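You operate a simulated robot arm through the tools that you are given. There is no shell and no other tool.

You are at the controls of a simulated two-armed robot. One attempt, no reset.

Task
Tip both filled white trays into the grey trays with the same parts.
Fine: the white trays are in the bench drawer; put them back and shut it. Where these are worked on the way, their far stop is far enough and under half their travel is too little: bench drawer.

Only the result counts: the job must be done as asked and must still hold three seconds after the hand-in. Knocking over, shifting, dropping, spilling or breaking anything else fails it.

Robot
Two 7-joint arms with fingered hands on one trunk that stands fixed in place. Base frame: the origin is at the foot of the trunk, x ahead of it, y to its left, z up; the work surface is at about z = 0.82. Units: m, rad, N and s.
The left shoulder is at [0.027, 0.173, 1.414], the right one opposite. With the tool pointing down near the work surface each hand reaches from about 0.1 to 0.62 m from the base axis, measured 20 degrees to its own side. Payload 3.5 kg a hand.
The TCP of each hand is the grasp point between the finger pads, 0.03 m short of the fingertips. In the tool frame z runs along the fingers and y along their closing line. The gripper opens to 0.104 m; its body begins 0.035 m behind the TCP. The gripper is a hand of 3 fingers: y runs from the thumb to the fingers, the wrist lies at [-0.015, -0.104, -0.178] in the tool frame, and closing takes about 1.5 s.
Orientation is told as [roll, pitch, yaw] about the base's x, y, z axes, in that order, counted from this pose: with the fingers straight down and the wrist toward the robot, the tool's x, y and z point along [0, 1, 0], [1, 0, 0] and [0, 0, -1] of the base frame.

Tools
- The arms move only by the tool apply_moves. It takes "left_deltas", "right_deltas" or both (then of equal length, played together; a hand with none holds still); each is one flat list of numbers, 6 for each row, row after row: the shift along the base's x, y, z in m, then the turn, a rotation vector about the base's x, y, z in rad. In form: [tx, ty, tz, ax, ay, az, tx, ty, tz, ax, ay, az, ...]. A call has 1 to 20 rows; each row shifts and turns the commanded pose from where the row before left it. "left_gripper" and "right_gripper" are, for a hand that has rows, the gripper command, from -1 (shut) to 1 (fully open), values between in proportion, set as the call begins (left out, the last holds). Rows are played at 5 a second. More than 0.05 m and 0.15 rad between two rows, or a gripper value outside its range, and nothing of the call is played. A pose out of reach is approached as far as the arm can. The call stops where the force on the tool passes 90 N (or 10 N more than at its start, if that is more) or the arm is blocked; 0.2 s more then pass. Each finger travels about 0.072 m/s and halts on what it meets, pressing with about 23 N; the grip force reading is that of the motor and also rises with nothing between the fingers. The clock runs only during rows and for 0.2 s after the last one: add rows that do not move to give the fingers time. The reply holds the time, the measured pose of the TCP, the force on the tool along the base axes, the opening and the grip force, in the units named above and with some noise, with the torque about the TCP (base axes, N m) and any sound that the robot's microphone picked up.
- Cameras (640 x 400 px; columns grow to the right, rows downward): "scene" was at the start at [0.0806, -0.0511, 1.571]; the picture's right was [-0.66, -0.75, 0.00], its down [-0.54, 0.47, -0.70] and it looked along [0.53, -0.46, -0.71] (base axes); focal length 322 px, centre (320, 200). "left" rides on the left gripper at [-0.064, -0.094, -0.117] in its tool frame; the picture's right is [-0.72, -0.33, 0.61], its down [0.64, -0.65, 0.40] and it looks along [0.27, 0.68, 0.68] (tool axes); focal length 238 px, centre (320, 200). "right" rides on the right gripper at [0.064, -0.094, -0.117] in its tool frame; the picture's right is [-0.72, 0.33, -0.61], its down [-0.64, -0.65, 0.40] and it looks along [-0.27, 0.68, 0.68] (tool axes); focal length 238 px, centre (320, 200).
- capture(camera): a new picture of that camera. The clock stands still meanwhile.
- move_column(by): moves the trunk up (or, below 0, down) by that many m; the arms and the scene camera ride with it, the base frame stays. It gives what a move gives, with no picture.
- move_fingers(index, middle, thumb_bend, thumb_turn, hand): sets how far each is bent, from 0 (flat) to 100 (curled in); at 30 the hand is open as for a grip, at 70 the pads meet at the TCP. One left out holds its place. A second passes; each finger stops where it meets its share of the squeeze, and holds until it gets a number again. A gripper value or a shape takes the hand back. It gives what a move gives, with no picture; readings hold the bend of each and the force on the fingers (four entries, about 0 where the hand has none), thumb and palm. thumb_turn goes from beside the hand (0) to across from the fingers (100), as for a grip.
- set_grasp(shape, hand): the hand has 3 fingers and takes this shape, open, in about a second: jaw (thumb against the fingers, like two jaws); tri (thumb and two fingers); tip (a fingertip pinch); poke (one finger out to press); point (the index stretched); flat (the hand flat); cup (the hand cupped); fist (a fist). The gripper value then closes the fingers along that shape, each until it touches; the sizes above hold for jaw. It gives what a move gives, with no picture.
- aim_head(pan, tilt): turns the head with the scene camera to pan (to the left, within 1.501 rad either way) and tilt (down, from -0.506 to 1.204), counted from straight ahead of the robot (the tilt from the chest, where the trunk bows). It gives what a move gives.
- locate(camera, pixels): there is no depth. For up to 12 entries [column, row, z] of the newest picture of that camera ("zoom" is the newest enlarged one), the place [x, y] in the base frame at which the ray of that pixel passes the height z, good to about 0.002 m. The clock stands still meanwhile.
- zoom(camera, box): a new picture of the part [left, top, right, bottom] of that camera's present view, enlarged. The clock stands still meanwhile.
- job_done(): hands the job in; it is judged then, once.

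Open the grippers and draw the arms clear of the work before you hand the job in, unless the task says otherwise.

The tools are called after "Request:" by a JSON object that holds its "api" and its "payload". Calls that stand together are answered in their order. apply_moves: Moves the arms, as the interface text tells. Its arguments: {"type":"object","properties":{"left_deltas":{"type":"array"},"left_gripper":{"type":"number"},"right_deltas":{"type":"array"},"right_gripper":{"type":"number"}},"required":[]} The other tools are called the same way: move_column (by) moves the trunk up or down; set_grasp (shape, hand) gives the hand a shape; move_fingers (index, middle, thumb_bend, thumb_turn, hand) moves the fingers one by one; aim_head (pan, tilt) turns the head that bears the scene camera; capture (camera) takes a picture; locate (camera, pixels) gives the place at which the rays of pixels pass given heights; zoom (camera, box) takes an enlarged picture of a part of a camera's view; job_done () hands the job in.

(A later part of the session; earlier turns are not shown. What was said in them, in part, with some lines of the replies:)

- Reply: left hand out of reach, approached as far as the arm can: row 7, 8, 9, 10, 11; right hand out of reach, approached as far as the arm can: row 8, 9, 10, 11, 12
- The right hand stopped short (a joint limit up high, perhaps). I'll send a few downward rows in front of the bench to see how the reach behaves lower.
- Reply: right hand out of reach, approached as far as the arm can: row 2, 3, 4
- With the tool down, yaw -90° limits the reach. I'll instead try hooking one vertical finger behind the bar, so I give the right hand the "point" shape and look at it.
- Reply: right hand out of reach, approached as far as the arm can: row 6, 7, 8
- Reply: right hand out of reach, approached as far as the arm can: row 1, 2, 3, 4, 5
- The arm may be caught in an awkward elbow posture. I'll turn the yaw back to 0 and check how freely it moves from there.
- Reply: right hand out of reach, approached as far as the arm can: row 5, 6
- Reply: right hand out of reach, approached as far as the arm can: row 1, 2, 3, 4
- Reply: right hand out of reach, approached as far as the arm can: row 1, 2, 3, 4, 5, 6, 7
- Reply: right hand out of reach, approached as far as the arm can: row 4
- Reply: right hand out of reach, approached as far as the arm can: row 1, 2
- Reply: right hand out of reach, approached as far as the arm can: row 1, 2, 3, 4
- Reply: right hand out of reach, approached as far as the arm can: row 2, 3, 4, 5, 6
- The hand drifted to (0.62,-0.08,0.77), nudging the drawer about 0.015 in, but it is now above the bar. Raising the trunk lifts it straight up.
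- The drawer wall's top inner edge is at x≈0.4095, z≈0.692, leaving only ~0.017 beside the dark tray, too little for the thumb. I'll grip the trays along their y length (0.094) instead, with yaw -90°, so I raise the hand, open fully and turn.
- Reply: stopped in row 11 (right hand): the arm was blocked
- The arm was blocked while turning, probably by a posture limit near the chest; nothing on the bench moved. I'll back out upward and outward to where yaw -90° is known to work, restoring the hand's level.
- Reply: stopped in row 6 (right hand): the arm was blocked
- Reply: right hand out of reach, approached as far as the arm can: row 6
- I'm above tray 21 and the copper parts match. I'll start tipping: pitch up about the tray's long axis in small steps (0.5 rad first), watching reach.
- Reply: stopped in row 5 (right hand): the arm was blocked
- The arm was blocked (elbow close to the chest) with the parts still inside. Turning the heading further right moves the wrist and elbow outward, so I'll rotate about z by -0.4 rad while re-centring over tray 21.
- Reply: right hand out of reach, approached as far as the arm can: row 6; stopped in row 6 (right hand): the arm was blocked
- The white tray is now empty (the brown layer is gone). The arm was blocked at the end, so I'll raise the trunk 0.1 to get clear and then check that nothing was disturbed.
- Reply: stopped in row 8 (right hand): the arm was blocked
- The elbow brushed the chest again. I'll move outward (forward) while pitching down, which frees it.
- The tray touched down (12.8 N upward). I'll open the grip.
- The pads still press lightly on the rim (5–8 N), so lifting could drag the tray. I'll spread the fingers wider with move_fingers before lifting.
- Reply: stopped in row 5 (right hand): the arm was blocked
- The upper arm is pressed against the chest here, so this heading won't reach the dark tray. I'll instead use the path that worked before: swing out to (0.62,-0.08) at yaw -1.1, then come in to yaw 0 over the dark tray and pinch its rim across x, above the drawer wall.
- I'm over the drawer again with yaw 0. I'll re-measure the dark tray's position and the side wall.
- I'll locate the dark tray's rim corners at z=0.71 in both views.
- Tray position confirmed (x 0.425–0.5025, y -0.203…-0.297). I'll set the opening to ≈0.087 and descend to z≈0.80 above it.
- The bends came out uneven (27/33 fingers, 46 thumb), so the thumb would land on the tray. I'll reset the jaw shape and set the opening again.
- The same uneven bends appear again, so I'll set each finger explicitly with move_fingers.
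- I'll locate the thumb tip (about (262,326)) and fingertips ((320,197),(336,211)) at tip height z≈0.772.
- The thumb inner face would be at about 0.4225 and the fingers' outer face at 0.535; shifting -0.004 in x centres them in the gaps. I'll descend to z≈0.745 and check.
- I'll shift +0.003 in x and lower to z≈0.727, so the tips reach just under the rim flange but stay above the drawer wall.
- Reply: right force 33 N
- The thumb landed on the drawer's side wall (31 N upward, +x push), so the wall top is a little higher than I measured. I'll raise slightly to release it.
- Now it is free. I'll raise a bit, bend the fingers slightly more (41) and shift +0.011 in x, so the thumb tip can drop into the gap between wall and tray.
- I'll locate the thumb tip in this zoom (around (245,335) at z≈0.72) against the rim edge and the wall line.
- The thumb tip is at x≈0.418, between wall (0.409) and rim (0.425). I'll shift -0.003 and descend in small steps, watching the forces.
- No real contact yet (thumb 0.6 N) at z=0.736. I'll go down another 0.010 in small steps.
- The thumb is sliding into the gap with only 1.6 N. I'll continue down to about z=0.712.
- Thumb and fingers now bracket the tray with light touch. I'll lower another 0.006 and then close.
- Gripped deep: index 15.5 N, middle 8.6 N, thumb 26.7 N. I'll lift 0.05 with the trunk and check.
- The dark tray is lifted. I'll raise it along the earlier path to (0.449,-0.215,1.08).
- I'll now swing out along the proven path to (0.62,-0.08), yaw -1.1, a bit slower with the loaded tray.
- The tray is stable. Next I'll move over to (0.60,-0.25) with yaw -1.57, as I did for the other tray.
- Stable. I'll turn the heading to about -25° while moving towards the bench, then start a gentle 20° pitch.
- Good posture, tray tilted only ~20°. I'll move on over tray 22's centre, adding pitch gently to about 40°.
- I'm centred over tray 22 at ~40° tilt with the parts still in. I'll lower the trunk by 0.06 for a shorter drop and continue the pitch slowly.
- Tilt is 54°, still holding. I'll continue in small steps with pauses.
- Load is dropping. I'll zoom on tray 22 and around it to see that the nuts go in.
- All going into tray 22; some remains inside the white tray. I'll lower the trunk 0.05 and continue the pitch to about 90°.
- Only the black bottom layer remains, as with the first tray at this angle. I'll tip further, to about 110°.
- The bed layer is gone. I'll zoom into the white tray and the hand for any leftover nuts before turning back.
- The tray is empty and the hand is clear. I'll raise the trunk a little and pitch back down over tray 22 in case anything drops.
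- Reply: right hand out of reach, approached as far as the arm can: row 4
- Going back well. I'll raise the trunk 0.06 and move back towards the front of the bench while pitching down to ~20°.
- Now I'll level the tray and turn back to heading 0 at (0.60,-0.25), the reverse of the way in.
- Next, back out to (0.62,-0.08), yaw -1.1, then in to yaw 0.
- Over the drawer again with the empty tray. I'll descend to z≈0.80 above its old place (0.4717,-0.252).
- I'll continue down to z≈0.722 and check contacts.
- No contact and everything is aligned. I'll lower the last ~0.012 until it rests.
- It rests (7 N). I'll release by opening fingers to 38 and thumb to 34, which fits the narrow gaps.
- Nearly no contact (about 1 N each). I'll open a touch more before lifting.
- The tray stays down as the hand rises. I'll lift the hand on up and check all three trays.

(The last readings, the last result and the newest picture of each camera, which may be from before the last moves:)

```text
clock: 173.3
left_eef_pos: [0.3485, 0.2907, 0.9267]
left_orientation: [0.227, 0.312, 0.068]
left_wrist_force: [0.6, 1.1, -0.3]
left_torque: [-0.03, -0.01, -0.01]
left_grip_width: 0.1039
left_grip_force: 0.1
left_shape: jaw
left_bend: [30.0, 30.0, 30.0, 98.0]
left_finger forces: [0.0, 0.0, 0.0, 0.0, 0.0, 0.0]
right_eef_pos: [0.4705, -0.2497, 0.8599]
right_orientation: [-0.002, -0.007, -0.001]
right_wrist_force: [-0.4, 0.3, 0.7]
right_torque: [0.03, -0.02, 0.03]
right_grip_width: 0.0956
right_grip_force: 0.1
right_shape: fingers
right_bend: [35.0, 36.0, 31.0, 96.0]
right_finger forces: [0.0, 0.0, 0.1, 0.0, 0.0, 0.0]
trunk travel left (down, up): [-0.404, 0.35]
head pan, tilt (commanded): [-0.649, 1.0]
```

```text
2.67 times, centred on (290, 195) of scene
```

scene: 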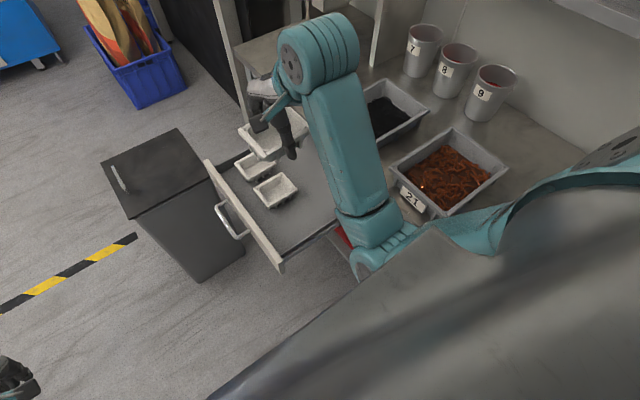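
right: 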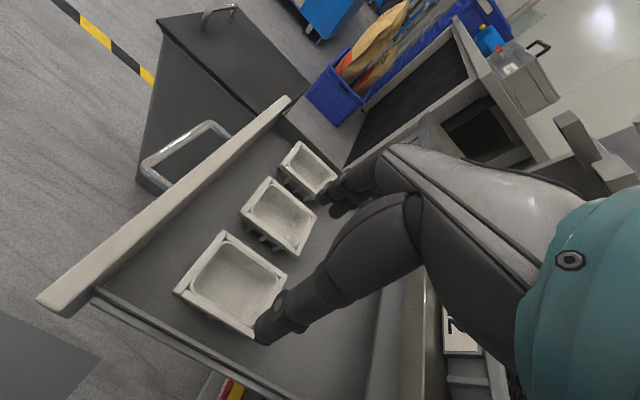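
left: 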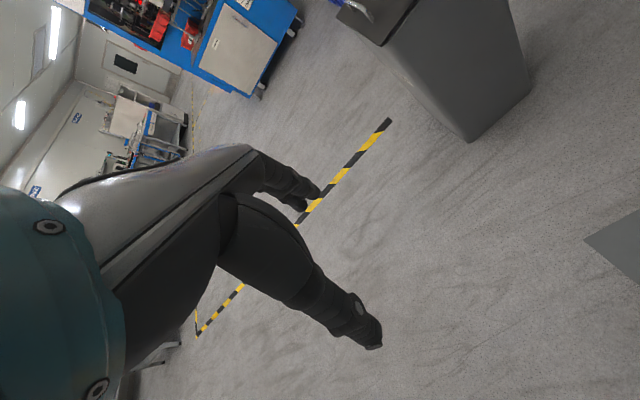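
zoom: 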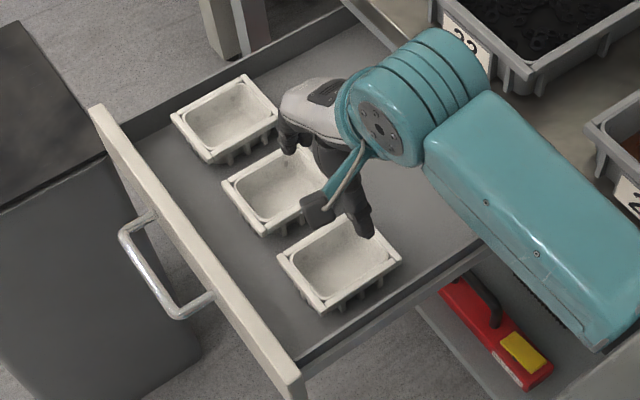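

All three white trays are empty and in the drawer. Now to shut it: I'll make a fist with the right hand, rise and swing out to (0.62,-0.08) along the known path.

Request:
{"api": "apply_moves", "payload": {"right_deltas": [-0.003, 0.005, 0.03, 0, 0, 0, -0.003, 0.005, 0.03, 0, 0, 0, -0.003, 0.005, 0.03, 0, 0, 0, -0.003, 0.005, 0.03, 0, 0, 0, -0.003, 0.005, 0.03, 0, 0, 0, -0.003, 0.005, 0.03, 0, 0, 0, -0.003, 0.005, 0.03, 0, 0, 0]}}

Request:
{"api": "set_grasp", "payload": {"hand": "right", "shape": "fist"}}

Request:
{"api": "apply_moves", "payload": {"right_deltas": [0.0143, 0.0133, 0, 0, 0, -0.0917, 0.0143, 0.0133, 0, 0, 0, -0.0917, 0.0143, 0.0133, 0, 0, 0, -0.0917, 0.0143, 0.0133, 0, 0, 0, -0.0917, 0.0143, 0.0133, 0, 0, 0, -0.0917, 0.0143, 0.0133, 0, 0, 0, -0.0917, 0.0143, 0.0133, 0, 0, 0, -0.0917, 0.0143, 0.0133, 0, 0, 0, -0.0917, 0.0143, 0.0133, 0, 0, 0, -0.0917, 0.0143, 0.0133, 0, 0, 0, -0.0917, 0.0143, 0.0133, 0, 0, 0, -0.0917, 0.0143, 0.0133, 0, 0, 0, -0.0917]}}

Request:
{"api": "capture", "payload": {"camera": "scene"}}

Request:
{"api": "capture", "payload": {"camera": "right"}}

```text
clock: 174.9
left_eef_pos: [0.3485, 0.2927, 0.925]
left_orientation: [0.227, 0.312, 0.068]
left_wrist_force: [-0.3, 0.0, -0.7]
left_torque: [0.0, -0.02, 0.0]
left_grip_width: 0.1041
left_grip_force: 0.0
left_shape: jaw
left_bend: [30.0, 30.0, 30.0, 98.0]
left_finger forces: [0.0, 0.0, 0.1, 0.1, 0.0, 0.1]
right_eef_pos: [0.4506, -0.2136, 1.0685]
right_orientation: [-0.002, -0.006, -0.002]
right_wrist_force: [0.4, -0.3, 0.2]
right_torque: [-0.01, 0.01, 0.0]
right_grip_width: 0.0957
right_grip_force: 0.0
right_shape: fingers
right_bend: [35.0, 36.0, 31.0, 96.0]
right_finger forces: [0.0, 0.0, 0.0, 0.0, 0.1, 0.0]
trunk travel left (down, up): [-0.404, 0.35]
head pan, tilt (commanded): [-0.649, 1.0]
```

```text
clock: 175.8
left_eef_pos: [0.348, 0.2919, 0.9242]
left_orientation: [0.226, 0.312, 0.069]
left_wrist_force: [0.5, 0.2, 0.3]
left_torque: [-0.01, 0.0, 0.0]
left_grip_width: 0.1041
left_grip_force: 0.0
left_shape: jaw
left_bend: [30.0, 30.0, 30.0, 98.0]
left_finger forces: [0.1, 0.0, 0.0, 0.1, 0.1, 0.1]
right_eef_pos: [0.4508, -0.214, 1.0688]
right_orientation: [-0.002, -0.008, 0.0]
right_wrist_force: [0.3, 0.0, 0.0]
right_torque: [-0.03, -0.02, 0.0]
right_grip_width: 0.0
right_grip_force: 0.0
right_shape: fist
right_bend: [100.0, 100.0, 85.0, 85.0]
right_finger forces: [0.1, 0.0, 0.0, 0.0, 0.1, 0.0]
trunk travel left (down, up): [-0.404, 0.35]
head pan, tilt (commanded): [-0.649, 1.0]
```

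```text
clock: 178.4
left_eef_pos: [0.3478, 0.2904, 0.926]
left_orientation: [0.226, 0.311, 0.068]
left_wrist_force: [-1.1, -0.4, -0.7]
left_torque: [0.01, -0.01, 0.01]
left_grip_width: 0.1039
left_grip_force: 0.1
left_shape: jaw
left_bend: [30.0, 30.0, 30.0, 98.0]
left_finger forces: [0.0, 0.1, 0.0, 0.0, 0.0, 0.0]
right_eef_pos: [0.6272, -0.0841, 1.0678]
right_orientation: [0.001, -0.005, -1.1]
right_wrist_force: [-0.2, -0.2, -0.3]
right_torque: [-0.01, 0.02, 0.01]
right_grip_width: 0.0
right_grip_force: 0.1
right_shape: fist
right_bend: [100.0, 100.0, 85.0, 85.0]
right_finger forces: [0.0, 0.0, 0.0, 0.0, 0.0, 0.1]
right hand out of reach, approached as far as the arm can: row 12
trunk travel left (down, up): [-0.404, 0.35]
head pan, tilt (commanded): [-0.649, 1.0]
```

```text
taken
```

scene: 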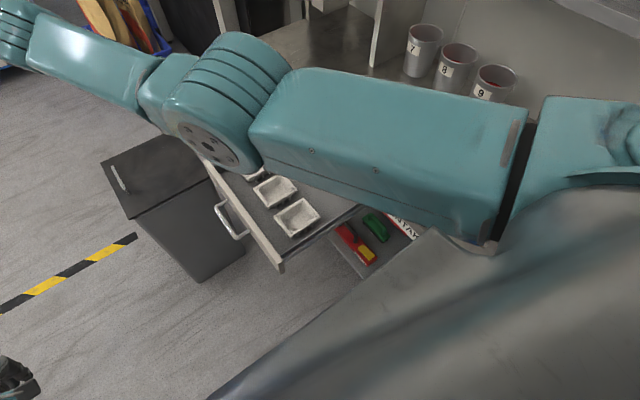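

```text
taken
```

right: 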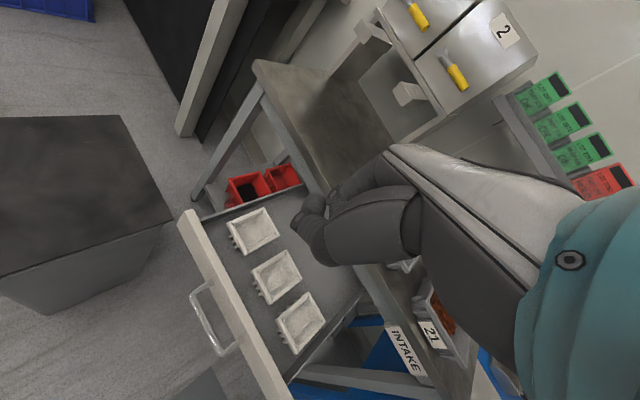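

I need the fist in front of the handle (y≈-0.03). I'll move in x slightly back and +y.

Request:
{"api": "apply_moves", "payload": {"right_deltas": [-0.012, 0.012, 0, 0, 0, 0.03, -0.012, 0.012, 0, 0, 0, 0.03, -0.012, 0.014, 0, 0, 0, 0.03, -0.012, 0.014, 0, 0, 0, 0.03, 0, 0.01, 0, 0, 0, 0.03]}}

Request:
{"api": "capture", "payload": {"camera": "scene"}}

```text
clock: 179.6
left_eef_pos: [0.3475, 0.2911, 0.925]
left_orientation: [0.227, 0.312, 0.068]
left_wrist_force: [-0.4, 0.5, 0.3]
left_torque: [-0.01, -0.01, -0.01]
left_grip_width: 0.1038
left_grip_force: 0.0
left_shape: jaw
left_bend: [30.0, 30.0, 30.0, 98.0]
left_finger forces: [0.1, 0.0, 0.1, 0.0, 0.0, 0.0]
right_eef_pos: [0.5788, -0.0213, 1.0683]
right_orientation: [-0.001, -0.008, -0.95]
right_wrist_force: [-0.7, 0.4, -0.8]
right_torque: [-0.01, -0.01, 0.01]
right_grip_width: 0.0003
right_grip_force: 0.1
right_shape: fist
right_bend: [100.0, 100.0, 85.0, 85.0]
right_finger forces: [0.1, 0.0, 0.1, 0.0, 0.1, 0.0]
trunk travel left (down, up): [-0.404, 0.35]
head pan, tilt (commanded): [-0.649, 1.0]
```

```text
taken
```

scene: 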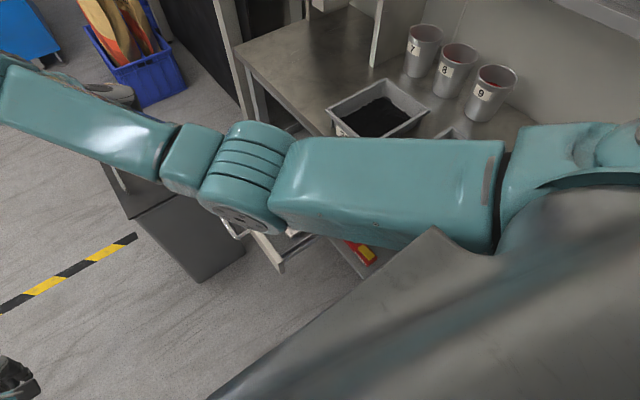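

The fist is now in front of the drawer. I'll lower the trunk in two stages, 0.25 first, and check clearances.

Request:
{"api": "move_column", "payload": {"by": -0.25}}

Request:
{"api": "capture", "payload": {"camera": "scene"}}

Request:
{"api": "capture", "payload": {"camera": "right"}}

```text
clock: 182.2
left_eef_pos: [0.3476, 0.2911, 0.6762]
left_orientation: [0.227, 0.31, 0.066]
left_wrist_force: [0.0, -0.2, -0.6]
left_torque: [0.01, -0.03, 0.01]
left_grip_width: 0.1039
left_grip_force: 0.0
left_shape: jaw
left_bend: [30.0, 30.0, 30.0, 98.0]
left_finger forces: [0.1, 0.0, 0.1, 0.1, 0.0, 0.0]
right_eef_pos: [0.5846, -0.0221, 0.7791]
right_orientation: [-0.065, 0.039, -0.953]
right_wrist_force: [-0.8, 1.2, -0.3]
right_torque: [0.0, 0.02, 0.02]
right_grip_width: 0.0
right_grip_force: 0.1
right_shape: fist
right_bend: [100.0, 100.0, 85.0, 85.0]
right_finger forces: [0.1, 0.0, 0.0, 0.0, 0.1, 0.1]
trunk travel left (down, up): [-0.154, 0.6]
head pan, tilt (commanded): [-0.649, 1.0]
```

```text
taken
```

scene: 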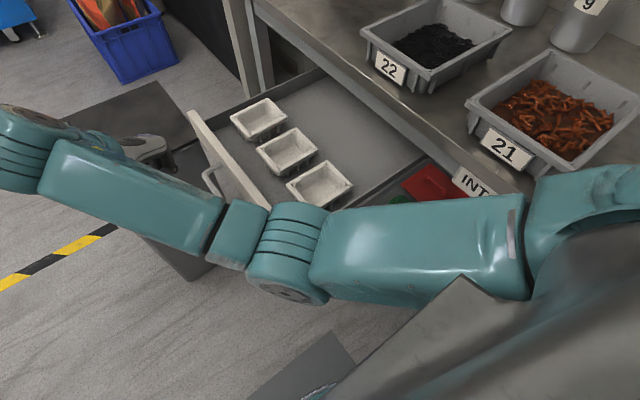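

```text
taken
```

right: 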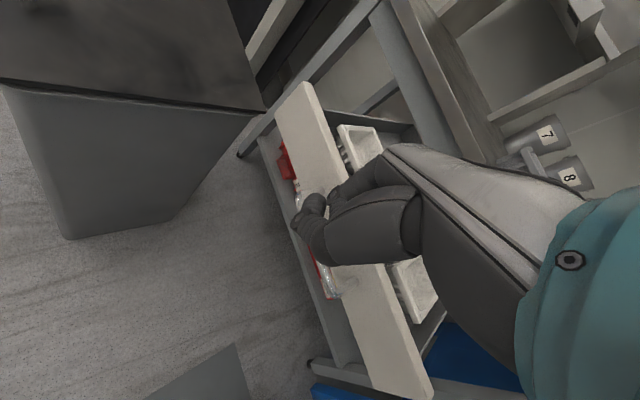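

The fist is above and in front of the handle. I'll lower another 0.10 so the knuckles come to the handle height.

Request:
{"api": "move_column", "payload": {"by": -0.1}}

Request:
{"api": "capture", "payload": {"camera": "scene"}}

Request:
{"api": "capture", "payload": {"camera": "right"}}

```text
clock: 183.6
left_eef_pos: [0.3475, 0.2917, 0.5673]
left_orientation: [0.229, 0.349, 0.068]
left_wrist_force: [0.2, 0.5, -0.5]
left_torque: [0.02, -0.03, -0.03]
left_grip_width: 0.104
left_grip_force: 0.1
left_shape: jaw
left_bend: [30.0, 30.0, 30.0, 98.0]
left_finger forces: [0.0, 0.0, 0.1, 0.0, 0.0, 0.0]
right_eef_pos: [0.5897, -0.0207, 0.6198]
right_orientation: [-0.168, 0.112, -0.959]
right_wrist_force: [-0.3, 0.3, -0.1]
right_torque: [0.01, -0.02, 0.01]
right_grip_width: 0.0
right_grip_force: 0.0
right_shape: fist
right_bend: [100.0, 100.0, 85.0, 85.0]
right_finger forces: [0.0, 0.1, 0.0, 0.0, 0.0, 0.0]
trunk travel left (down, up): [-0.054, 0.7]
head pan, tilt (commanded): [-0.649, 1.0]
```

```text
taken
```

scene: 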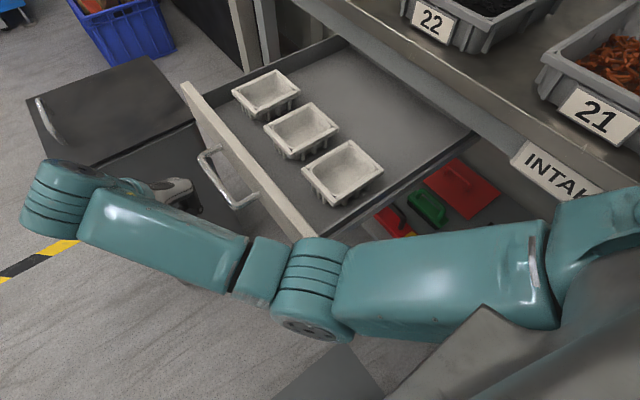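

```text
taken
```

right: 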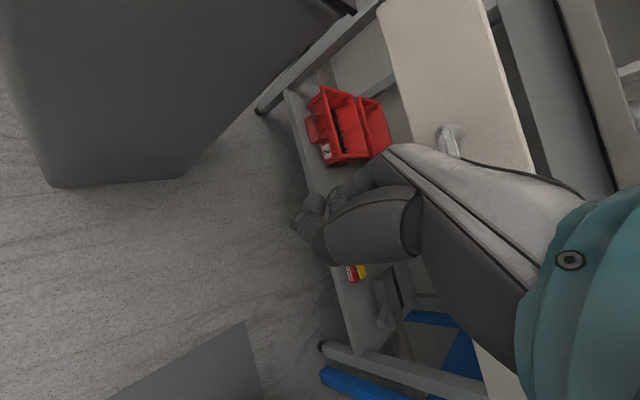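

The hand came lower than expected (z≈0.62). I'll zoom in to see the fist relative to the handle before raising it to the right height.

Request:
{"api": "zoom", "payload": {"camera": "scene", "box": [100, 110, 300, 260]}}

Request:
{"api": "apply_moves", "payload": {"right_deltas": [0, 0, 0.015, 0.0, 0.0, 0, 0, 0, 0.015, 0, 0, 0, 0, 0, 0.015, 0, 0, 0]}}

Request:
{"api": "zoom", "payload": {"camera": "scene", "box": [100, 110, 300, 260]}}

```text
2.67 times, centred on (200, 185) of scene
```

zoom: 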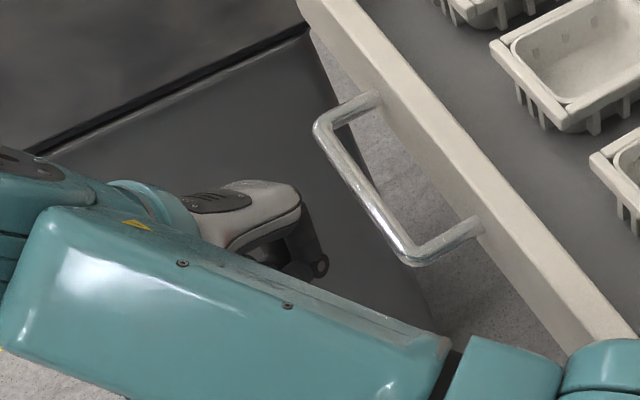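

```text
clock: 184.3
left_eef_pos: [0.3462, 0.2924, 0.568]
left_orientation: [0.23, 0.35, 0.068]
left_wrist_force: [0.6, -0.2, -0.3]
left_torque: [0.03, -0.04, 0.01]
left_grip_width: 0.1041
left_grip_force: 0.1
left_shape: jaw
left_bend: [30.0, 30.0, 30.0, 98.0]
left_finger forces: [0.0, 0.0, 0.0, 0.0, 0.0, 0.0]
right_eef_pos: [0.6089, -0.0286, 0.6384]
right_orientation: [-0.168, 0.113, -0.956]
right_wrist_force: [0.2, 0.3, 0.1]
right_torque: [-0.02, 0.02, 0.0]
right_grip_width: 0.0
right_grip_force: 0.1
right_shape: fist
right_bend: [100.0, 100.0, 85.0, 85.0]
right_finger forces: [0.1, 0.0, 0.0, 0.0, 0.0, 0.1]
right hand out of reach, approached as far as the arm can: row 1, 2, 3
trunk travel left (down, up): [-0.054, 0.7]
head pan, tilt (commanded): [-0.649, 1.0]
```

```text
2.67 times, centred on (200, 185) of scene
```

zoom: 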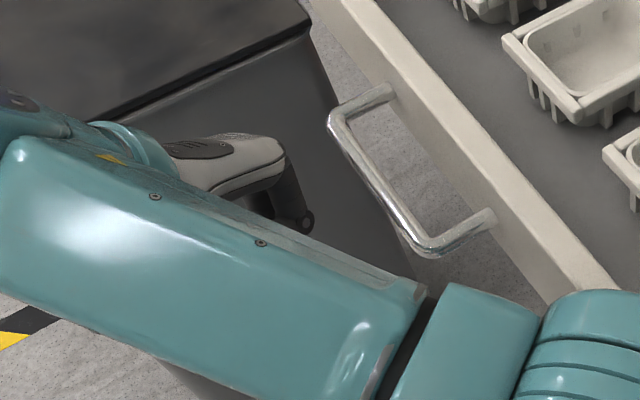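

The hand is at a reach limit here and the drawer was nudged in slightly. I'll raise the trunk 0.06, to the height where the hook pose worked before, and look again.

Request:
{"api": "move_column", "payload": {"by": 0.06}}

Request:
{"api": "capture", "payload": {"camera": "scene"}}

Request:
{"api": "zoom", "payload": {"camera": "scene", "box": [80, 70, 320, 250]}}

```text
clock: 185.3
left_eef_pos: [0.346, 0.2901, 0.6267]
left_orientation: [0.228, 0.353, 0.068]
left_wrist_force: [0.0, -0.5, -0.6]
left_torque: [0.0, 0.02, 0.01]
left_grip_width: 0.1039
left_grip_force: 0.0
left_shape: jaw
left_bend: [30.0, 30.0, 30.0, 98.0]
left_finger forces: [0.0, 0.0, 0.0, 0.0, 0.1, 0.0]
right_eef_pos: [0.6099, -0.0281, 0.6991]
right_orientation: [-0.168, 0.114, -0.959]
right_wrist_force: [-0.3, -0.1, 0.6]
right_torque: [-0.03, 0.0, -0.02]
right_grip_width: 0.0
right_grip_force: 0.0
right_shape: fist
right_bend: [100.0, 100.0, 85.0, 85.0]
right_finger forces: [0.0, 0.0, 0.1, 0.0, 0.1, 0.1]
trunk travel left (down, up): [-0.114, 0.64]
head pan, tilt (commanded): [-0.649, 1.0]
```

```text
taken
```

scene: 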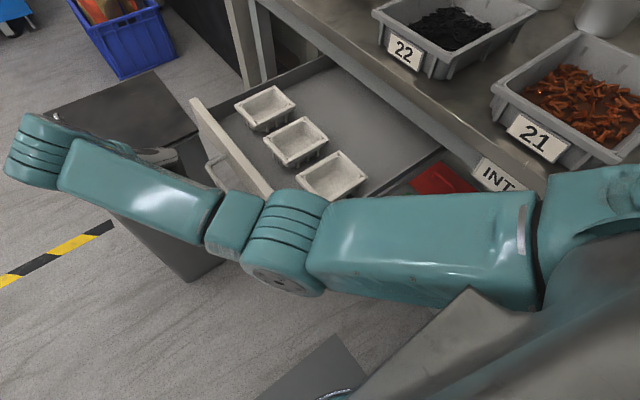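

```text
2.22 times, centred on (200, 160) of scene
```

zoom: 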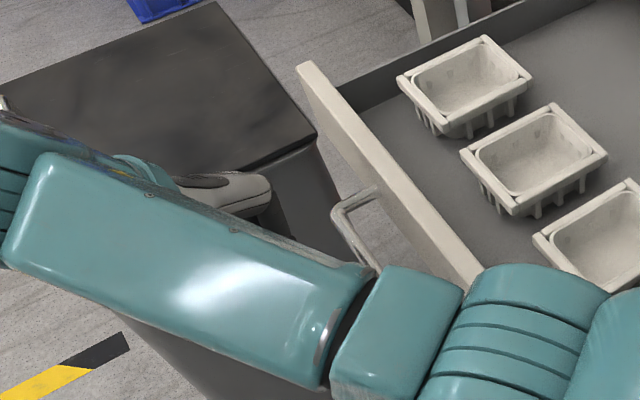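

The fist is in front of the handle at bar height (z≈0.70). I'll push -y in small steps and watch the force.

Request:
{"api": "apply_moves", "payload": {"right_deltas": [-0.004, -0.015, 0, 0, -0.02, -0.04, -0.004, -0.015, 0, 0, -0.02, -0.04, -0.004, -0.015, 0, 0, -0.02, -0.04, -0.004, -0.015, 0, 0, -0.02, -0.04]}}

Request:
{"api": "zoom", "payload": {"camera": "scene", "box": [80, 50, 360, 250]}}

Request:
{"api": "capture", "payload": {"camera": "right"}}

```text
clock: 186.3
left_eef_pos: [0.3456, 0.293, 0.6278]
left_orientation: [0.23, 0.351, 0.068]
left_wrist_force: [0.6, 0.5, -0.6]
left_torque: [-0.01, -0.03, 0.03]
left_grip_width: 0.1038
left_grip_force: 0.1
left_shape: jaw
left_bend: [30.0, 30.0, 30.0, 98.0]
left_finger forces: [0.0, 0.0, 0.0, 0.0, 0.0, 0.0]
right_eef_pos: [0.593, -0.0904, 0.6979]
right_orientation: [-0.1, 0.071, -1.112]
right_wrist_force: [-0.9, 1.0, 0.8]
right_torque: [-0.02, 0.0, 0.03]
right_grip_width: 0.0
right_grip_force: 0.1
right_shape: fist
right_bend: [100.0, 100.0, 85.0, 85.0]
right_finger forces: [0.0, 0.0, 0.1, 0.0, 0.1, 0.0]
trunk travel left (down, up): [-0.114, 0.64]
head pan, tilt (commanded): [-0.649, 1.0]
```

```text
2.00 times, centred on (220, 150) of scene
```

zoom: 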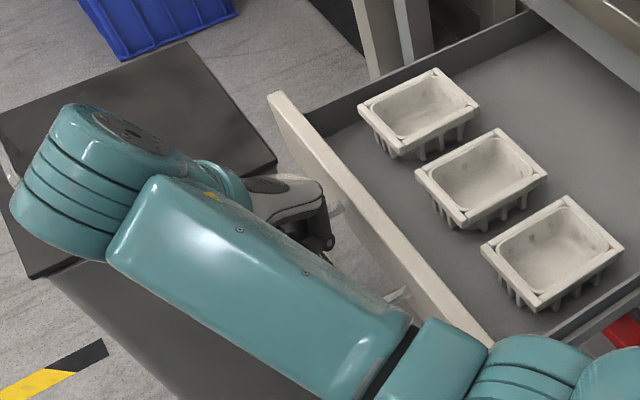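

```text
taken
```

right: 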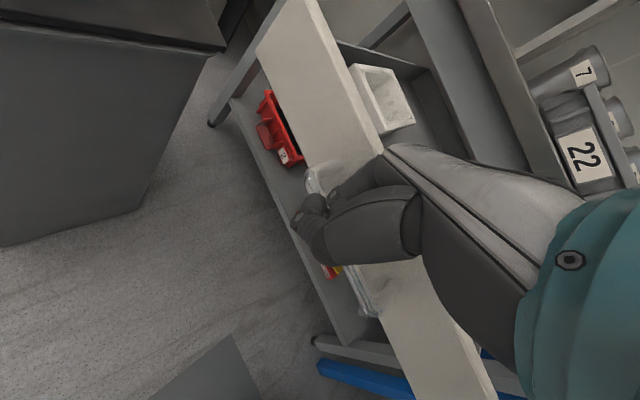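

The fist is at the bar. I'll keep pushing.

Request:
{"api": "apply_moves", "payload": {"right_deltas": [-0.002, -0.02, 0, 0, -0.01, -0.06, -0.002, -0.02, 0, 0, -0.01, -0.06, -0.002, -0.02, 0, 0, -0.01, -0.06, 0, -0.02, 0, 0, -0.01, -0.06, 0, -0.02, 0, 0, -0.01, -0.06]}}

Request:
{"api": "zoom", "payload": {"camera": "scene", "box": [120, 30, 400, 230]}}

```text
clock: 187.6
left_eef_pos: [0.3463, 0.2916, 0.6277]
left_orientation: [0.227, 0.352, 0.068]
left_wrist_force: [-0.3, -0.5, 0.5]
left_torque: [-0.01, -0.02, 0.0]
left_grip_width: 0.1041
left_grip_force: 0.1
left_shape: jaw
left_bend: [30.0, 30.0, 30.0, 98.0]
left_finger forces: [0.1, 0.0, 0.1, 0.1, 0.0, 0.1]
right_eef_pos: [0.5862, -0.1906, 0.6998]
right_orientation: [-0.053, 0.056, -1.413]
right_wrist_force: [-1.0, -0.2, 0.4]
right_torque: [-0.02, 0.01, 0.0]
right_grip_width: 0.0001
right_grip_force: 0.1
right_shape: fist
right_bend: [100.0, 100.0, 85.0, 85.0]
right_finger forces: [0.0, 0.0, 0.0, 0.0, 0.1, 0.0]
trunk travel left (down, up): [-0.114, 0.64]
head pan, tilt (commanded): [-0.649, 1.0]
```

```text
2.00 times, centred on (260, 130) of scene
```

zoom: 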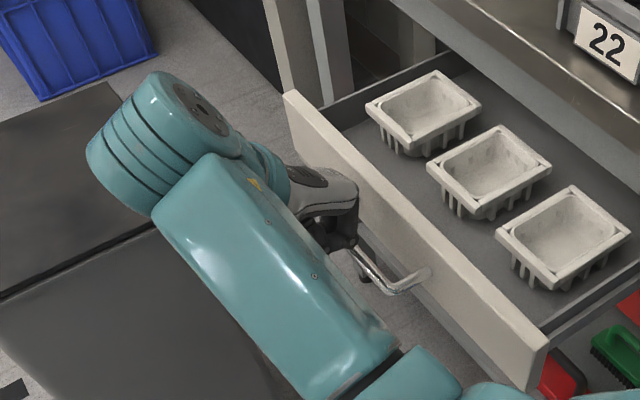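

The drawer slides in smoothly. I'll keep pushing.

Request:
{"api": "apply_moves", "payload": {"right_deltas": [0, -0.02, 0, 0, -0.01, -0.03, 0, -0.02, 0, 0, -0.01, -0.03, 0, -0.02, 0, 0, 0, -0.03, 0, -0.02, 0, 0, 0, -0.03, 0, -0.02, 0, 0, 0, -0.03]}}

Request:
{"api": "zoom", "payload": {"camera": "scene", "box": [160, 20, 440, 220]}}

```text
clock: 188.8
left_eef_pos: [0.3461, 0.2916, 0.6285]
left_orientation: [0.228, 0.35, 0.068]
left_wrist_force: [-0.9, 0.0, 0.0]
left_torque: [0.01, 0.0, 0.04]
left_grip_width: 0.1041
left_grip_force: 0.1
left_shape: jaw
left_bend: [30.0, 30.0, 30.0, 98.0]
left_finger forces: [0.0, 0.1, 0.1, 0.1, 0.0, 0.0]
right_eef_pos: [0.5879, -0.2889, 0.6978]
right_orientation: [-0.032, 0.052, -1.559]
right_wrist_force: [-0.2, -0.2, 0.0]
right_torque: [0.0, 0.0, 0.01]
right_grip_width: 0.0
right_grip_force: 0.1
right_shape: fist
right_bend: [100.0, 100.0, 85.0, 85.0]
right_finger forces: [0.0, 0.0, 0.0, 0.0, 0.0, 0.1]
trunk travel left (down, up): [-0.114, 0.64]
head pan, tilt (commanded): [-0.649, 1.0]
```

```text
2.00 times, centred on (300, 120) of scene
```

zoom: 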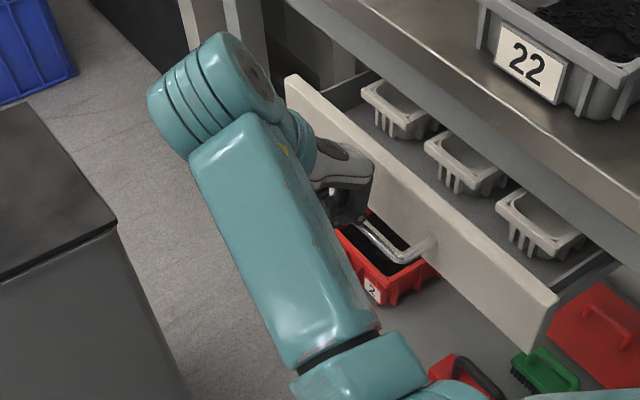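

About 0.08 left. I'll continue, then finish in smaller steps.

Request:
{"api": "apply_moves", "payload": {"right_deltas": [0, -0.015, 0, 0, 0, 0, 0, -0.015, 0, 0, 0, 0, 0, -0.015, 0, 0, 0, 0]}}

Request:
{"api": "zoom", "payload": {"camera": "scene", "box": [200, 10, 440, 190]}}

Request:
{"api": "capture", "payload": {"camera": "right"}}

```text
clock: 189.6
left_eef_pos: [0.3464, 0.2925, 0.6274]
left_orientation: [0.227, 0.351, 0.068]
left_wrist_force: [-0.4, -0.3, 0.0]
left_torque: [0.01, 0.01, 0.02]
left_grip_width: 0.1041
left_grip_force: 0.1
left_shape: jaw
left_bend: [30.0, 30.0, 30.0, 98.0]
left_finger forces: [0.1, 0.0, 0.0, 0.1, 0.1, 0.1]
right_eef_pos: [0.5878, -0.3347, 0.6997]
right_orientation: [-0.032, 0.054, -1.558]
right_wrist_force: [-0.7, 1.2, 0.2]
right_torque: [0.0, -0.01, 0.05]
right_grip_width: 0.0
right_grip_force: 0.1
right_shape: fist
right_bend: [100.0, 100.0, 85.0, 85.0]
right_finger forces: [0.0, 0.0, 0.1, 0.0, 0.0, 0.0]
trunk travel left (down, up): [-0.114, 0.64]
head pan, tilt (commanded): [-0.649, 1.0]
```

```text
2.22 times, centred on (320, 100) of scene
```

zoom: 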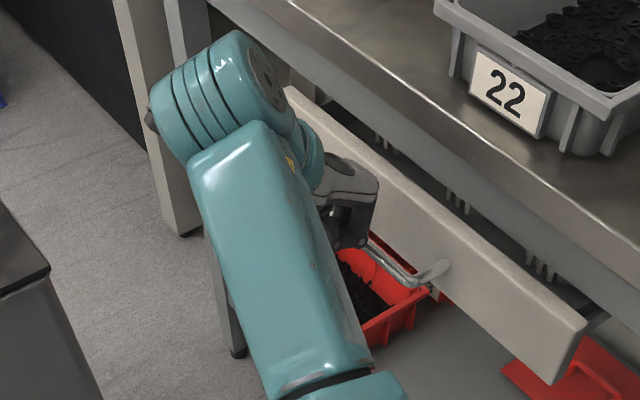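

```text
taken
```

right: 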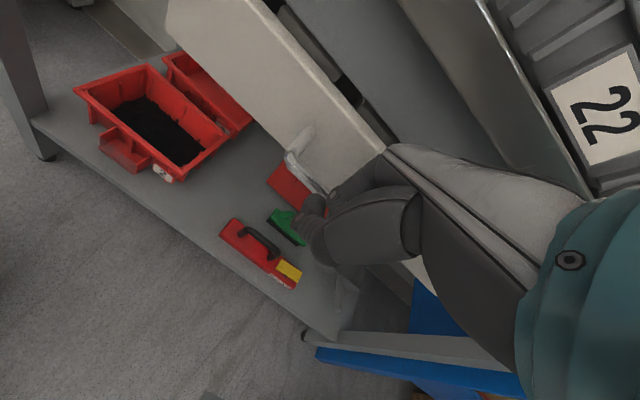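

Very nearly shut: compared with the closed view at this height, the bar is about 1 cm short. I'll finish with 5 mm steps until I feel the stop.

Request:
{"api": "apply_moves", "payload": {"right_deltas": [0, -0.005, 0, 0, 0, 0, 0, -0.005, 0, 0, 0, 0, 0, -0.005, 0, 0, 0, 0]}}

```text
clock: 190.3
left_eef_pos: [0.3452, 0.2914, 0.6281]
left_orientation: [0.228, 0.349, 0.068]
left_wrist_force: [-0.1, -0.3, 0.6]
left_torque: [0.02, 0.02, 0.0]
left_grip_width: 0.1037
left_grip_force: 0.1
left_shape: jaw
left_bend: [30.0, 30.0, 30.0, 98.0]
left_finger forces: [0.1, 0.0, 0.0, 0.0, 0.1, 0.0]
right_eef_pos: [0.5877, -0.3493, 0.6989]
right_orientation: [-0.032, 0.055, -1.556]
right_wrist_force: [-0.1, -0.1, -0.2]
right_torque: [-0.02, 0.02, -0.01]
right_grip_width: 0.0
right_grip_force: 0.0
right_shape: fist
right_bend: [100.0, 100.0, 85.0, 85.0]
right_finger forces: [0.0, 0.0, 0.0, 0.1, 0.0, 0.0]
trunk travel left (down, up): [-0.114, 0.64]
head pan, tilt (commanded): [-0.649, 1.0]
```

Request:
{"api": "apply_moves", "payload": {"right_deltas": [0, -0.005, 0, 0, 0, 0, 0, -0.005, 0, 0, 0, 0, 0, -0.005, 0, 0, 0, 0]}}

Request:
{"api": "zoom", "payload": {"camera": "scene", "box": [270, 40, 430, 140]}}

```text
clock: 191.2
left_eef_pos: [0.3449, 0.2926, 0.6273]
left_orientation: [0.23, 0.352, 0.068]
left_wrist_force: [0.3, 0.8, -0.8]
left_torque: [0.03, 0.01, 0.0]
left_grip_width: 0.1042
left_grip_force: 0.0
left_shape: jaw
left_bend: [30.0, 30.0, 30.0, 98.0]
left_finger forces: [0.0, 0.0, 0.1, 0.0, 0.1, 0.0]
right_eef_pos: [0.5868, -0.3623, 0.701]
right_orientation: [-0.031, 0.054, -1.555]
right_wrist_force: [-1.5, 17.2, 8.0]
right_torque: [0.11, -0.16, 0.36]
right_grip_width: 0.0
right_grip_force: 0.0
right_shape: fist
right_bend: [100.0, 100.0, 81.0, 85.0]
right_finger forces: [0.0, 0.0, 0.0, 0.1, 20.5, 0.1]
trunk travel left (down, up): [-0.114, 0.64]
head pan, tilt (commanded): [-0.649, 1.0]
```

```text
4.00 times, centred on (350, 90) of scene
```

zoom: 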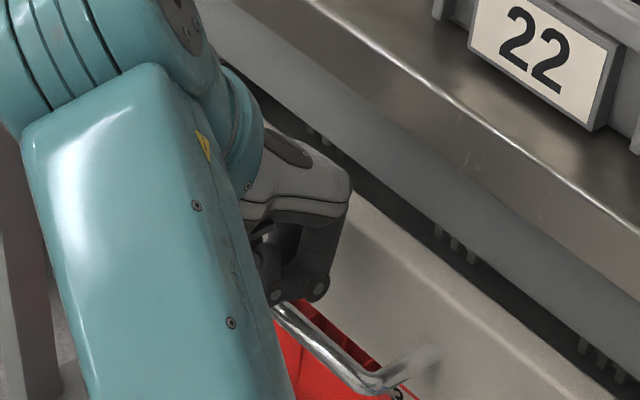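

The force rose to 17 N, so the stop seems reached. I'll press slightly more to be sure it's fully home.

Request:
{"api": "apply_moves", "payload": {"right_deltas": [0, -0.005, 0, 0, 0, 0, 0, -0.005, 0, 0, 0, 0, 0, 0, 0, 0, 0, 0]}}

Request:
{"api": "zoom", "payload": {"camera": "scene", "box": [270, 40, 430, 140]}}

```text
clock: 191.9
left_eef_pos: [0.3466, 0.2941, 0.628]
left_orientation: [0.226, 0.35, 0.068]
left_wrist_force: [-0.1, -1.0, -0.5]
left_torque: [0.04, -0.03, -0.01]
left_grip_width: 0.1038
left_grip_force: 0.1
left_shape: jaw
left_bend: [30.0, 30.0, 30.0, 98.0]
left_finger forces: [0.1, 0.0, 0.0, 0.0, 0.0, 0.0]
right_eef_pos: [0.5892, -0.3707, 0.7026]
right_orientation: [-0.027, 0.053, -1.556]
right_wrist_force: [-2.5, 29.2, 20.3]
right_torque: [0.32, -0.37, 0.6]
right_grip_width: 0.0
right_grip_force: 0.1
right_shape: fist
right_bend: [100.0, 100.0, 77.0, 85.0]
right_finger forces: [0.1, 0.0, 0.0, 0.0, 35.0, 0.0]
trunk travel left (down, up): [-0.114, 0.64]
head pan, tilt (commanded): [-0.649, 1.0]
```

```text
4.00 times, centred on (350, 90) of scene
```

zoom: 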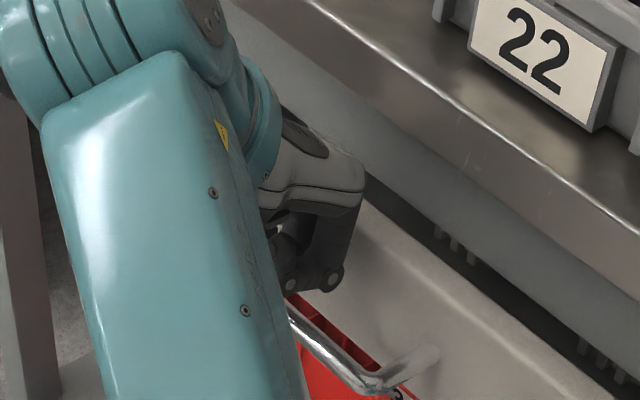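

At 29 N the drawer no longer moves: it is home. I'll draw the hand back +y and look at the drawer.

Request:
{"api": "apply_moves", "payload": {"right_deltas": [0, 0.015, 0, 0, 0, 0, 0, 0.02, 0, 0, 0, 0, 0, 0.02, 0, 0, 0, 0, 0, 0.02, 0, 0, 0, 0, 0, 0.02, 0, 0, 0, 0, 0, 0.02, 0, 0, 0, 0]}}

Request:
{"api": "capture", "payload": {"camera": "scene"}}

Request:
{"api": "zoom", "payload": {"camera": "scene", "box": [270, 40, 430, 140]}}

```text
clock: 193.3
left_eef_pos: [0.3457, 0.2912, 0.6273]
left_orientation: [0.23, 0.353, 0.07]
left_wrist_force: [-0.6, -0.3, 0.2]
left_torque: [0.0, -0.01, 0.02]
left_grip_width: 0.1038
left_grip_force: 0.0
left_shape: jaw
left_bend: [30.0, 30.0, 30.0, 98.0]
left_finger forces: [0.0, 0.0, 0.1, 0.0, 0.0, 0.1]
right_eef_pos: [0.5856, -0.2595, 0.6985]
right_orientation: [-0.033, 0.055, -1.559]
right_wrist_force: [0.7, 0.6, -0.2]
right_torque: [0.0, -0.03, 0.02]
right_grip_width: 0.0
right_grip_force: 0.2
right_shape: fist
right_bend: [100.0, 100.0, 85.0, 85.0]
right_finger forces: [0.1, 0.0, 0.0, 0.1, 0.0, 0.0]
trunk travel left (down, up): [-0.114, 0.64]
head pan, tilt (commanded): [-0.649, 1.0]
```

```text
taken
```

scene: 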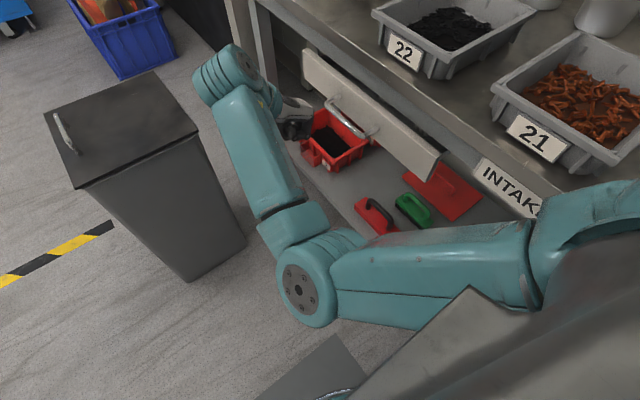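

```text
4.00 times, centred on (350, 90) of scene
```

zoom: 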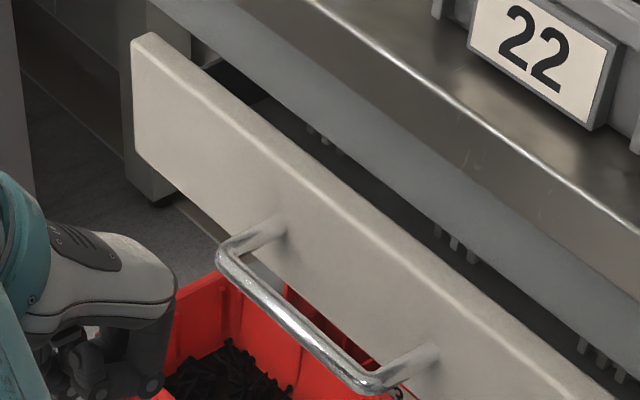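

The drawer looks shut as at the start. I'll check numerically: panel corner (145,38), bar corners (220,250) and (368,388) in this zoom.

Request:
{"api": "locate", "payload": {"camera": "zoom", "pixels": [[145, 36, 0.75], [220, 250, 0.69], [368, 388, 0.69], [435, 350, 0.69], [282, 226, 0.69]]}}

```text
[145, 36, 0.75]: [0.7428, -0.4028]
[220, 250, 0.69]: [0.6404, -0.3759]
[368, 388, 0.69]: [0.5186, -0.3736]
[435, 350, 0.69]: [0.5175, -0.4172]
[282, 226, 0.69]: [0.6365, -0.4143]
```

The handle and panel positions match the initial closed values. I'll back the right hand further away, open it, and raise the trunk for a final inspection.

Request:
{"api": "apply_moves", "payload": {"right_deltas": [0, 0.02, 0, 0, 0, 0.03, 0, 0.02, 0, 0, 0, 0.03, 0, 0.02, 0, 0, 0, 0.03, 0, 0.02, 0, 0, 0, 0.03]}}

Request:
{"api": "set_grasp", "payload": {"hand": "right", "shape": "jaw"}}

Request:
{"api": "move_column", "payload": {"by": 0.3}}

Request:
{"api": "capture", "payload": {"camera": "scene"}}

Request:
{"api": "capture", "payload": {"camera": "right"}}

```text
clock: 194.3
left_eef_pos: [0.3471, 0.2925, 0.6281]
left_orientation: [0.229, 0.351, 0.068]
left_wrist_force: [0.0, 0.1, -0.8]
left_torque: [0.0, 0.04, -0.01]
left_grip_width: 0.1036
left_grip_force: 0.1
left_shape: jaw
left_bend: [30.0, 30.0, 30.0, 98.0]
left_finger forces: [0.1, 0.0, 0.0, 0.0, 0.0, 0.0]
right_eef_pos: [0.5874, -0.1786, 0.698]
right_orientation: [-0.031, 0.054, -1.438]
right_wrist_force: [-0.4, -0.2, 0.1]
right_torque: [0.0, -0.03, 0.0]
right_grip_width: 0.0
right_grip_force: 0.0
right_shape: fist
right_bend: [100.0, 100.0, 85.0, 85.0]
right_finger forces: [0.1, 0.0, 0.0, 0.0, 0.0, 0.0]
trunk travel left (down, up): [-0.114, 0.64]
head pan, tilt (commanded): [-0.649, 1.0]
```

```text
clock: 195.2
left_eef_pos: [0.3457, 0.2914, 0.6268]
left_orientation: [0.229, 0.352, 0.068]
left_wrist_force: [-0.3, -0.2, 0.7]
left_torque: [-0.01, 0.04, -0.04]
left_grip_width: 0.1037
left_grip_force: 0.0
left_shape: jaw
left_bend: [30.0, 30.0, 30.0, 98.0]
left_finger forces: [0.0, 0.0, 0.1, 0.1, 0.0, 0.1]
right_eef_pos: [0.5875, -0.1788, 0.6979]
right_orientation: [-0.031, 0.054, -1.439]
right_wrist_force: [0.3, 0.0, -0.6]
right_torque: [0.02, 0.01, -0.02]
right_grip_width: 0.1035
right_grip_force: 0.2
right_shape: jaw
right_bend: [30.0, 30.0, 30.0, 97.0]
right_finger forces: [0.1, 0.0, 0.1, 0.0, 0.0, 0.1]
trunk travel left (down, up): [-0.114, 0.64]
head pan, tilt (commanded): [-0.649, 1.0]
```

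```text
clock: 198.2
left_eef_pos: [0.3463, 0.2915, 0.9276]
left_orientation: [0.229, 0.352, 0.066]
left_wrist_force: [-0.2, -0.2, -0.3]
left_torque: [0.02, 0.02, 0.01]
left_grip_width: 0.1039
left_grip_force: 0.0
left_shape: jaw
left_bend: [30.0, 30.0, 30.0, 98.0]
left_finger forces: [0.0, 0.0, 0.1, 0.1, 0.0, 0.0]
right_eef_pos: [0.5869, -0.1778, 0.9997]
right_orientation: [-0.032, 0.054, -1.44]
right_wrist_force: [-0.3, 0.0, -0.7]
right_torque: [0.03, 0.01, -0.01]
right_grip_width: 0.1037
right_grip_force: 0.1
right_shape: jaw
right_bend: [30.0, 30.0, 30.0, 97.0]
right_finger forces: [0.0, 0.0, 0.1, 0.0, 0.0, 0.1]
trunk travel left (down, up): [-0.414, 0.34]
head pan, tilt (commanded): [-0.649, 1.0]
```

```text
taken
```

scene: 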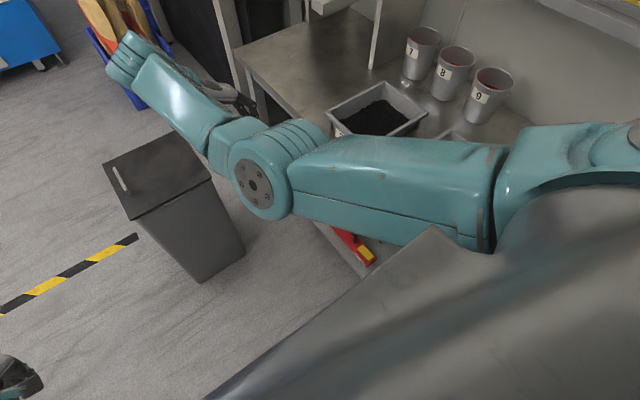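

```text
taken
```

right: 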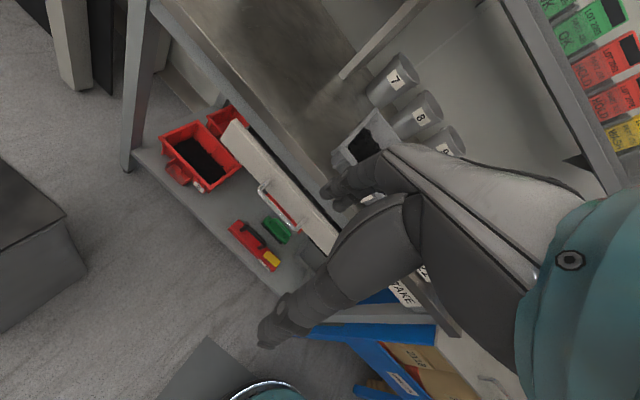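

I'll bring the right hand along the known path to yaw 0 in front of the bench; from there the scene camera could see both grey trays.

Request:
{"api": "apply_moves", "payload": {"right_deltas": [0.006, 0.018, 0.01, 0, 0, 0.06, 0.006, 0.018, 0.01, 0, 0, 0.06, 0.006, 0.018, 0.01, 0, 0, 0.06, 0.006, 0.018, 0.01, 0, 0, 0.06, 0.006, 0.018, 0.01, 0, 0, 0.06, 0.004, 0.008, 0.01, 0, 0, 0.04]}}

Request:
{"api": "apply_moves", "payload": {"right_deltas": [-0.0143, -0.0103, 0, 0, 0, 0.0917, -0.0143, -0.0103, 0, 0, 0, 0.0917, -0.0143, -0.0103, 0, 0, 0, 0.0917, -0.0143, -0.0103, 0, 0, 0, 0.0917, -0.0143, -0.0103, 0, 0, 0, 0.0917, -0.0143, -0.0103, 0, 0, 0, 0.0917, -0.0143, -0.0103, 0, 0, 0, 0.0917, -0.0143, -0.0103, 0, 0, 0, 0.0917, -0.0143, -0.0103, 0, 0, 0, 0.0917, -0.0143, -0.0103, 0, 0, 0, 0.0917, -0.0143, -0.0103, 0, 0, 0, 0.0917, -0.0143, -0.0103, 0, 0, 0, 0.0917]}}

Request:
{"api": "capture", "payload": {"camera": "scene"}}

Request:
{"api": "capture", "payload": {"camera": "right"}}

```text
clock: 199.7
left_eef_pos: [0.3463, 0.2911, 0.9264]
left_orientation: [0.229, 0.351, 0.069]
left_wrist_force: [0.4, -0.5, 0.2]
left_torque: [-0.02, -0.04, 0.01]
left_grip_width: 0.1037
left_grip_force: 0.0
left_shape: jaw
left_bend: [30.0, 30.0, 30.0, 98.0]
left_finger forces: [0.0, 0.0, 0.0, 0.0, 0.1, 0.0]
right_eef_pos: [0.6171, -0.0836, 1.0601]
right_orientation: [-0.029, 0.054, -1.097]
right_wrist_force: [-0.3, -0.4, -0.2]
right_torque: [0.0, 0.01, 0.0]
right_grip_width: 0.1035
right_grip_force: 0.1
right_shape: jaw
right_bend: [30.0, 30.0, 30.0, 97.0]
right_finger forces: [0.0, 0.0, 0.2, 0.0, 0.1, 0.1]
right hand out of reach, approached as far as the arm can: row 6
trunk travel left (down, up): [-0.414, 0.34]
head pan, tilt (commanded): [-0.649, 1.0]
```

```text
clock: 202.2
left_eef_pos: [0.3465, 0.2922, 0.928]
left_orientation: [0.23, 0.35, 0.068]
left_wrist_force: [1.1, -0.4, 0.6]
left_torque: [-0.02, -0.02, 0.01]
left_grip_width: 0.1041
left_grip_force: 0.0
left_shape: jaw
left_bend: [30.0, 30.0, 30.0, 98.0]
left_finger forces: [0.1, 0.0, 0.0, 0.0, 0.1, 0.0]
right_eef_pos: [0.4443, -0.2066, 1.0588]
right_orientation: [-0.031, 0.054, 0.006]
right_wrist_force: [-0.1, 0.6, -0.1]
right_torque: [-0.04, 0.04, -0.03]
right_grip_width: 0.1035
right_grip_force: 0.0
right_shape: jaw
right_bend: [30.0, 30.0, 30.0, 97.0]
right_finger forces: [0.0, 0.1, 0.0, 0.0, 0.0, 0.1]
trunk travel left (down, up): [-0.414, 0.34]
head pan, tilt (commanded): [-0.649, 1.0]
```

```text
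taken
```

scene: 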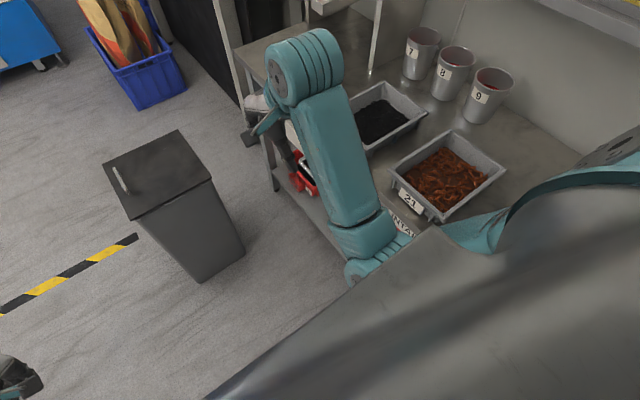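

```text
taken
```

right: 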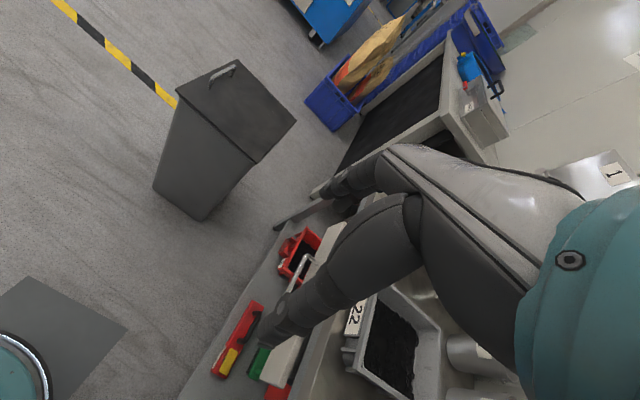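

I'll zoom on the bench to check for spilled parts and compare the grey trays' corners with the start.

Request:
{"api": "zoom", "payload": {"camera": "scene", "box": [330, 40, 550, 230]}}

Request:
{"api": "locate", "payload": {"camera": "scene", "pixels": [[391, 170, 0.87], [455, 129, 0.87], [505, 170, 0.87], [444, 216, 0.87], [381, 80, 0.87], [427, 111, 0.87]]}}

Request:
{"api": "zoom", "payload": {"camera": "right", "box": [180, 200, 500, 400]}}

```text
2.11 times, centred on (440, 135) of scene
```

zoom: 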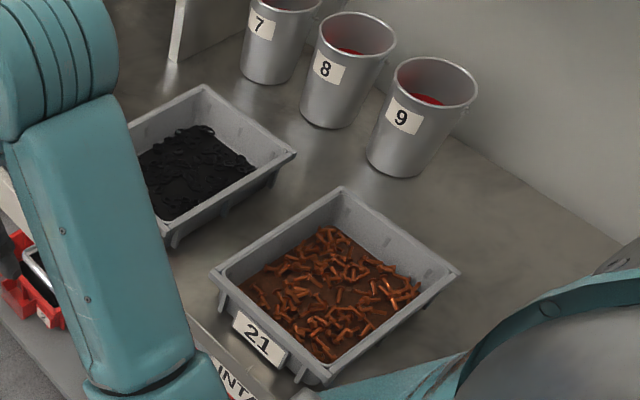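

```text
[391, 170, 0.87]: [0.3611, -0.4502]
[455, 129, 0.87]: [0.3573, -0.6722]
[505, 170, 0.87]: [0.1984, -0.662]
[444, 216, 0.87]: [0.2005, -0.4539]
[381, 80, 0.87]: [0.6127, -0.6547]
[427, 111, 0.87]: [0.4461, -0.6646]
```

```text
2.00 times, centred on (340, 300) of right
```

zoom: 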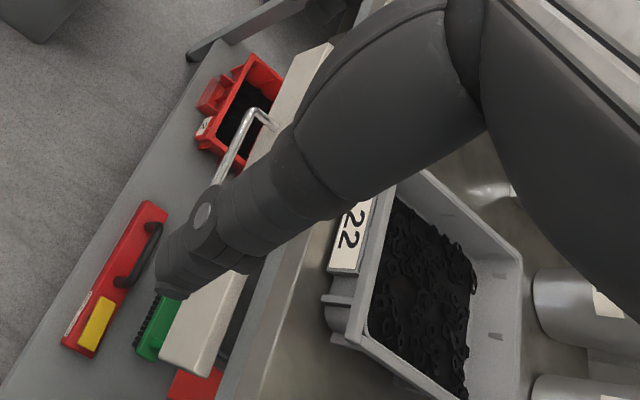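

Both grey trays sit where they started and hold the matching parts. I see no spilled pieces, the white trays are back, and the drawer is shut. Both hands are open and clear of the work, so I'm handing in.

Request:
{"api": "job_done", "payload": {}}

```text
The job is handed in.
```

I tipped both filled white trays into the grey trays with the same parts: the copper screws into 21 and the dark nuts into 22. Both white trays are empty and back in their places, and the drawer is shut. The job is handed in; I got no verdict back.

- **Grey trays:** their corners measure within about 1–3 cm of the start, which is roughly how closely I could read them, so I don't think they moved. I saw no spilled parts on the bench.
- **Drawer:** I opened it about 0.28 m without reaching its far stop. That should be well past half its travel, but I couldn't measure the full travel. On closing, it met its stop firmly, and the handle and front sit where they did at the start.
- **Third white tray:** it was already empty and I left it in place.
- **Contact with the drawer:** while reaching for the dark tray, the thumb briefly pressed on the drawer's side wall at about 31 N. I saw no effect.

Both hands are open and clear of the bench.
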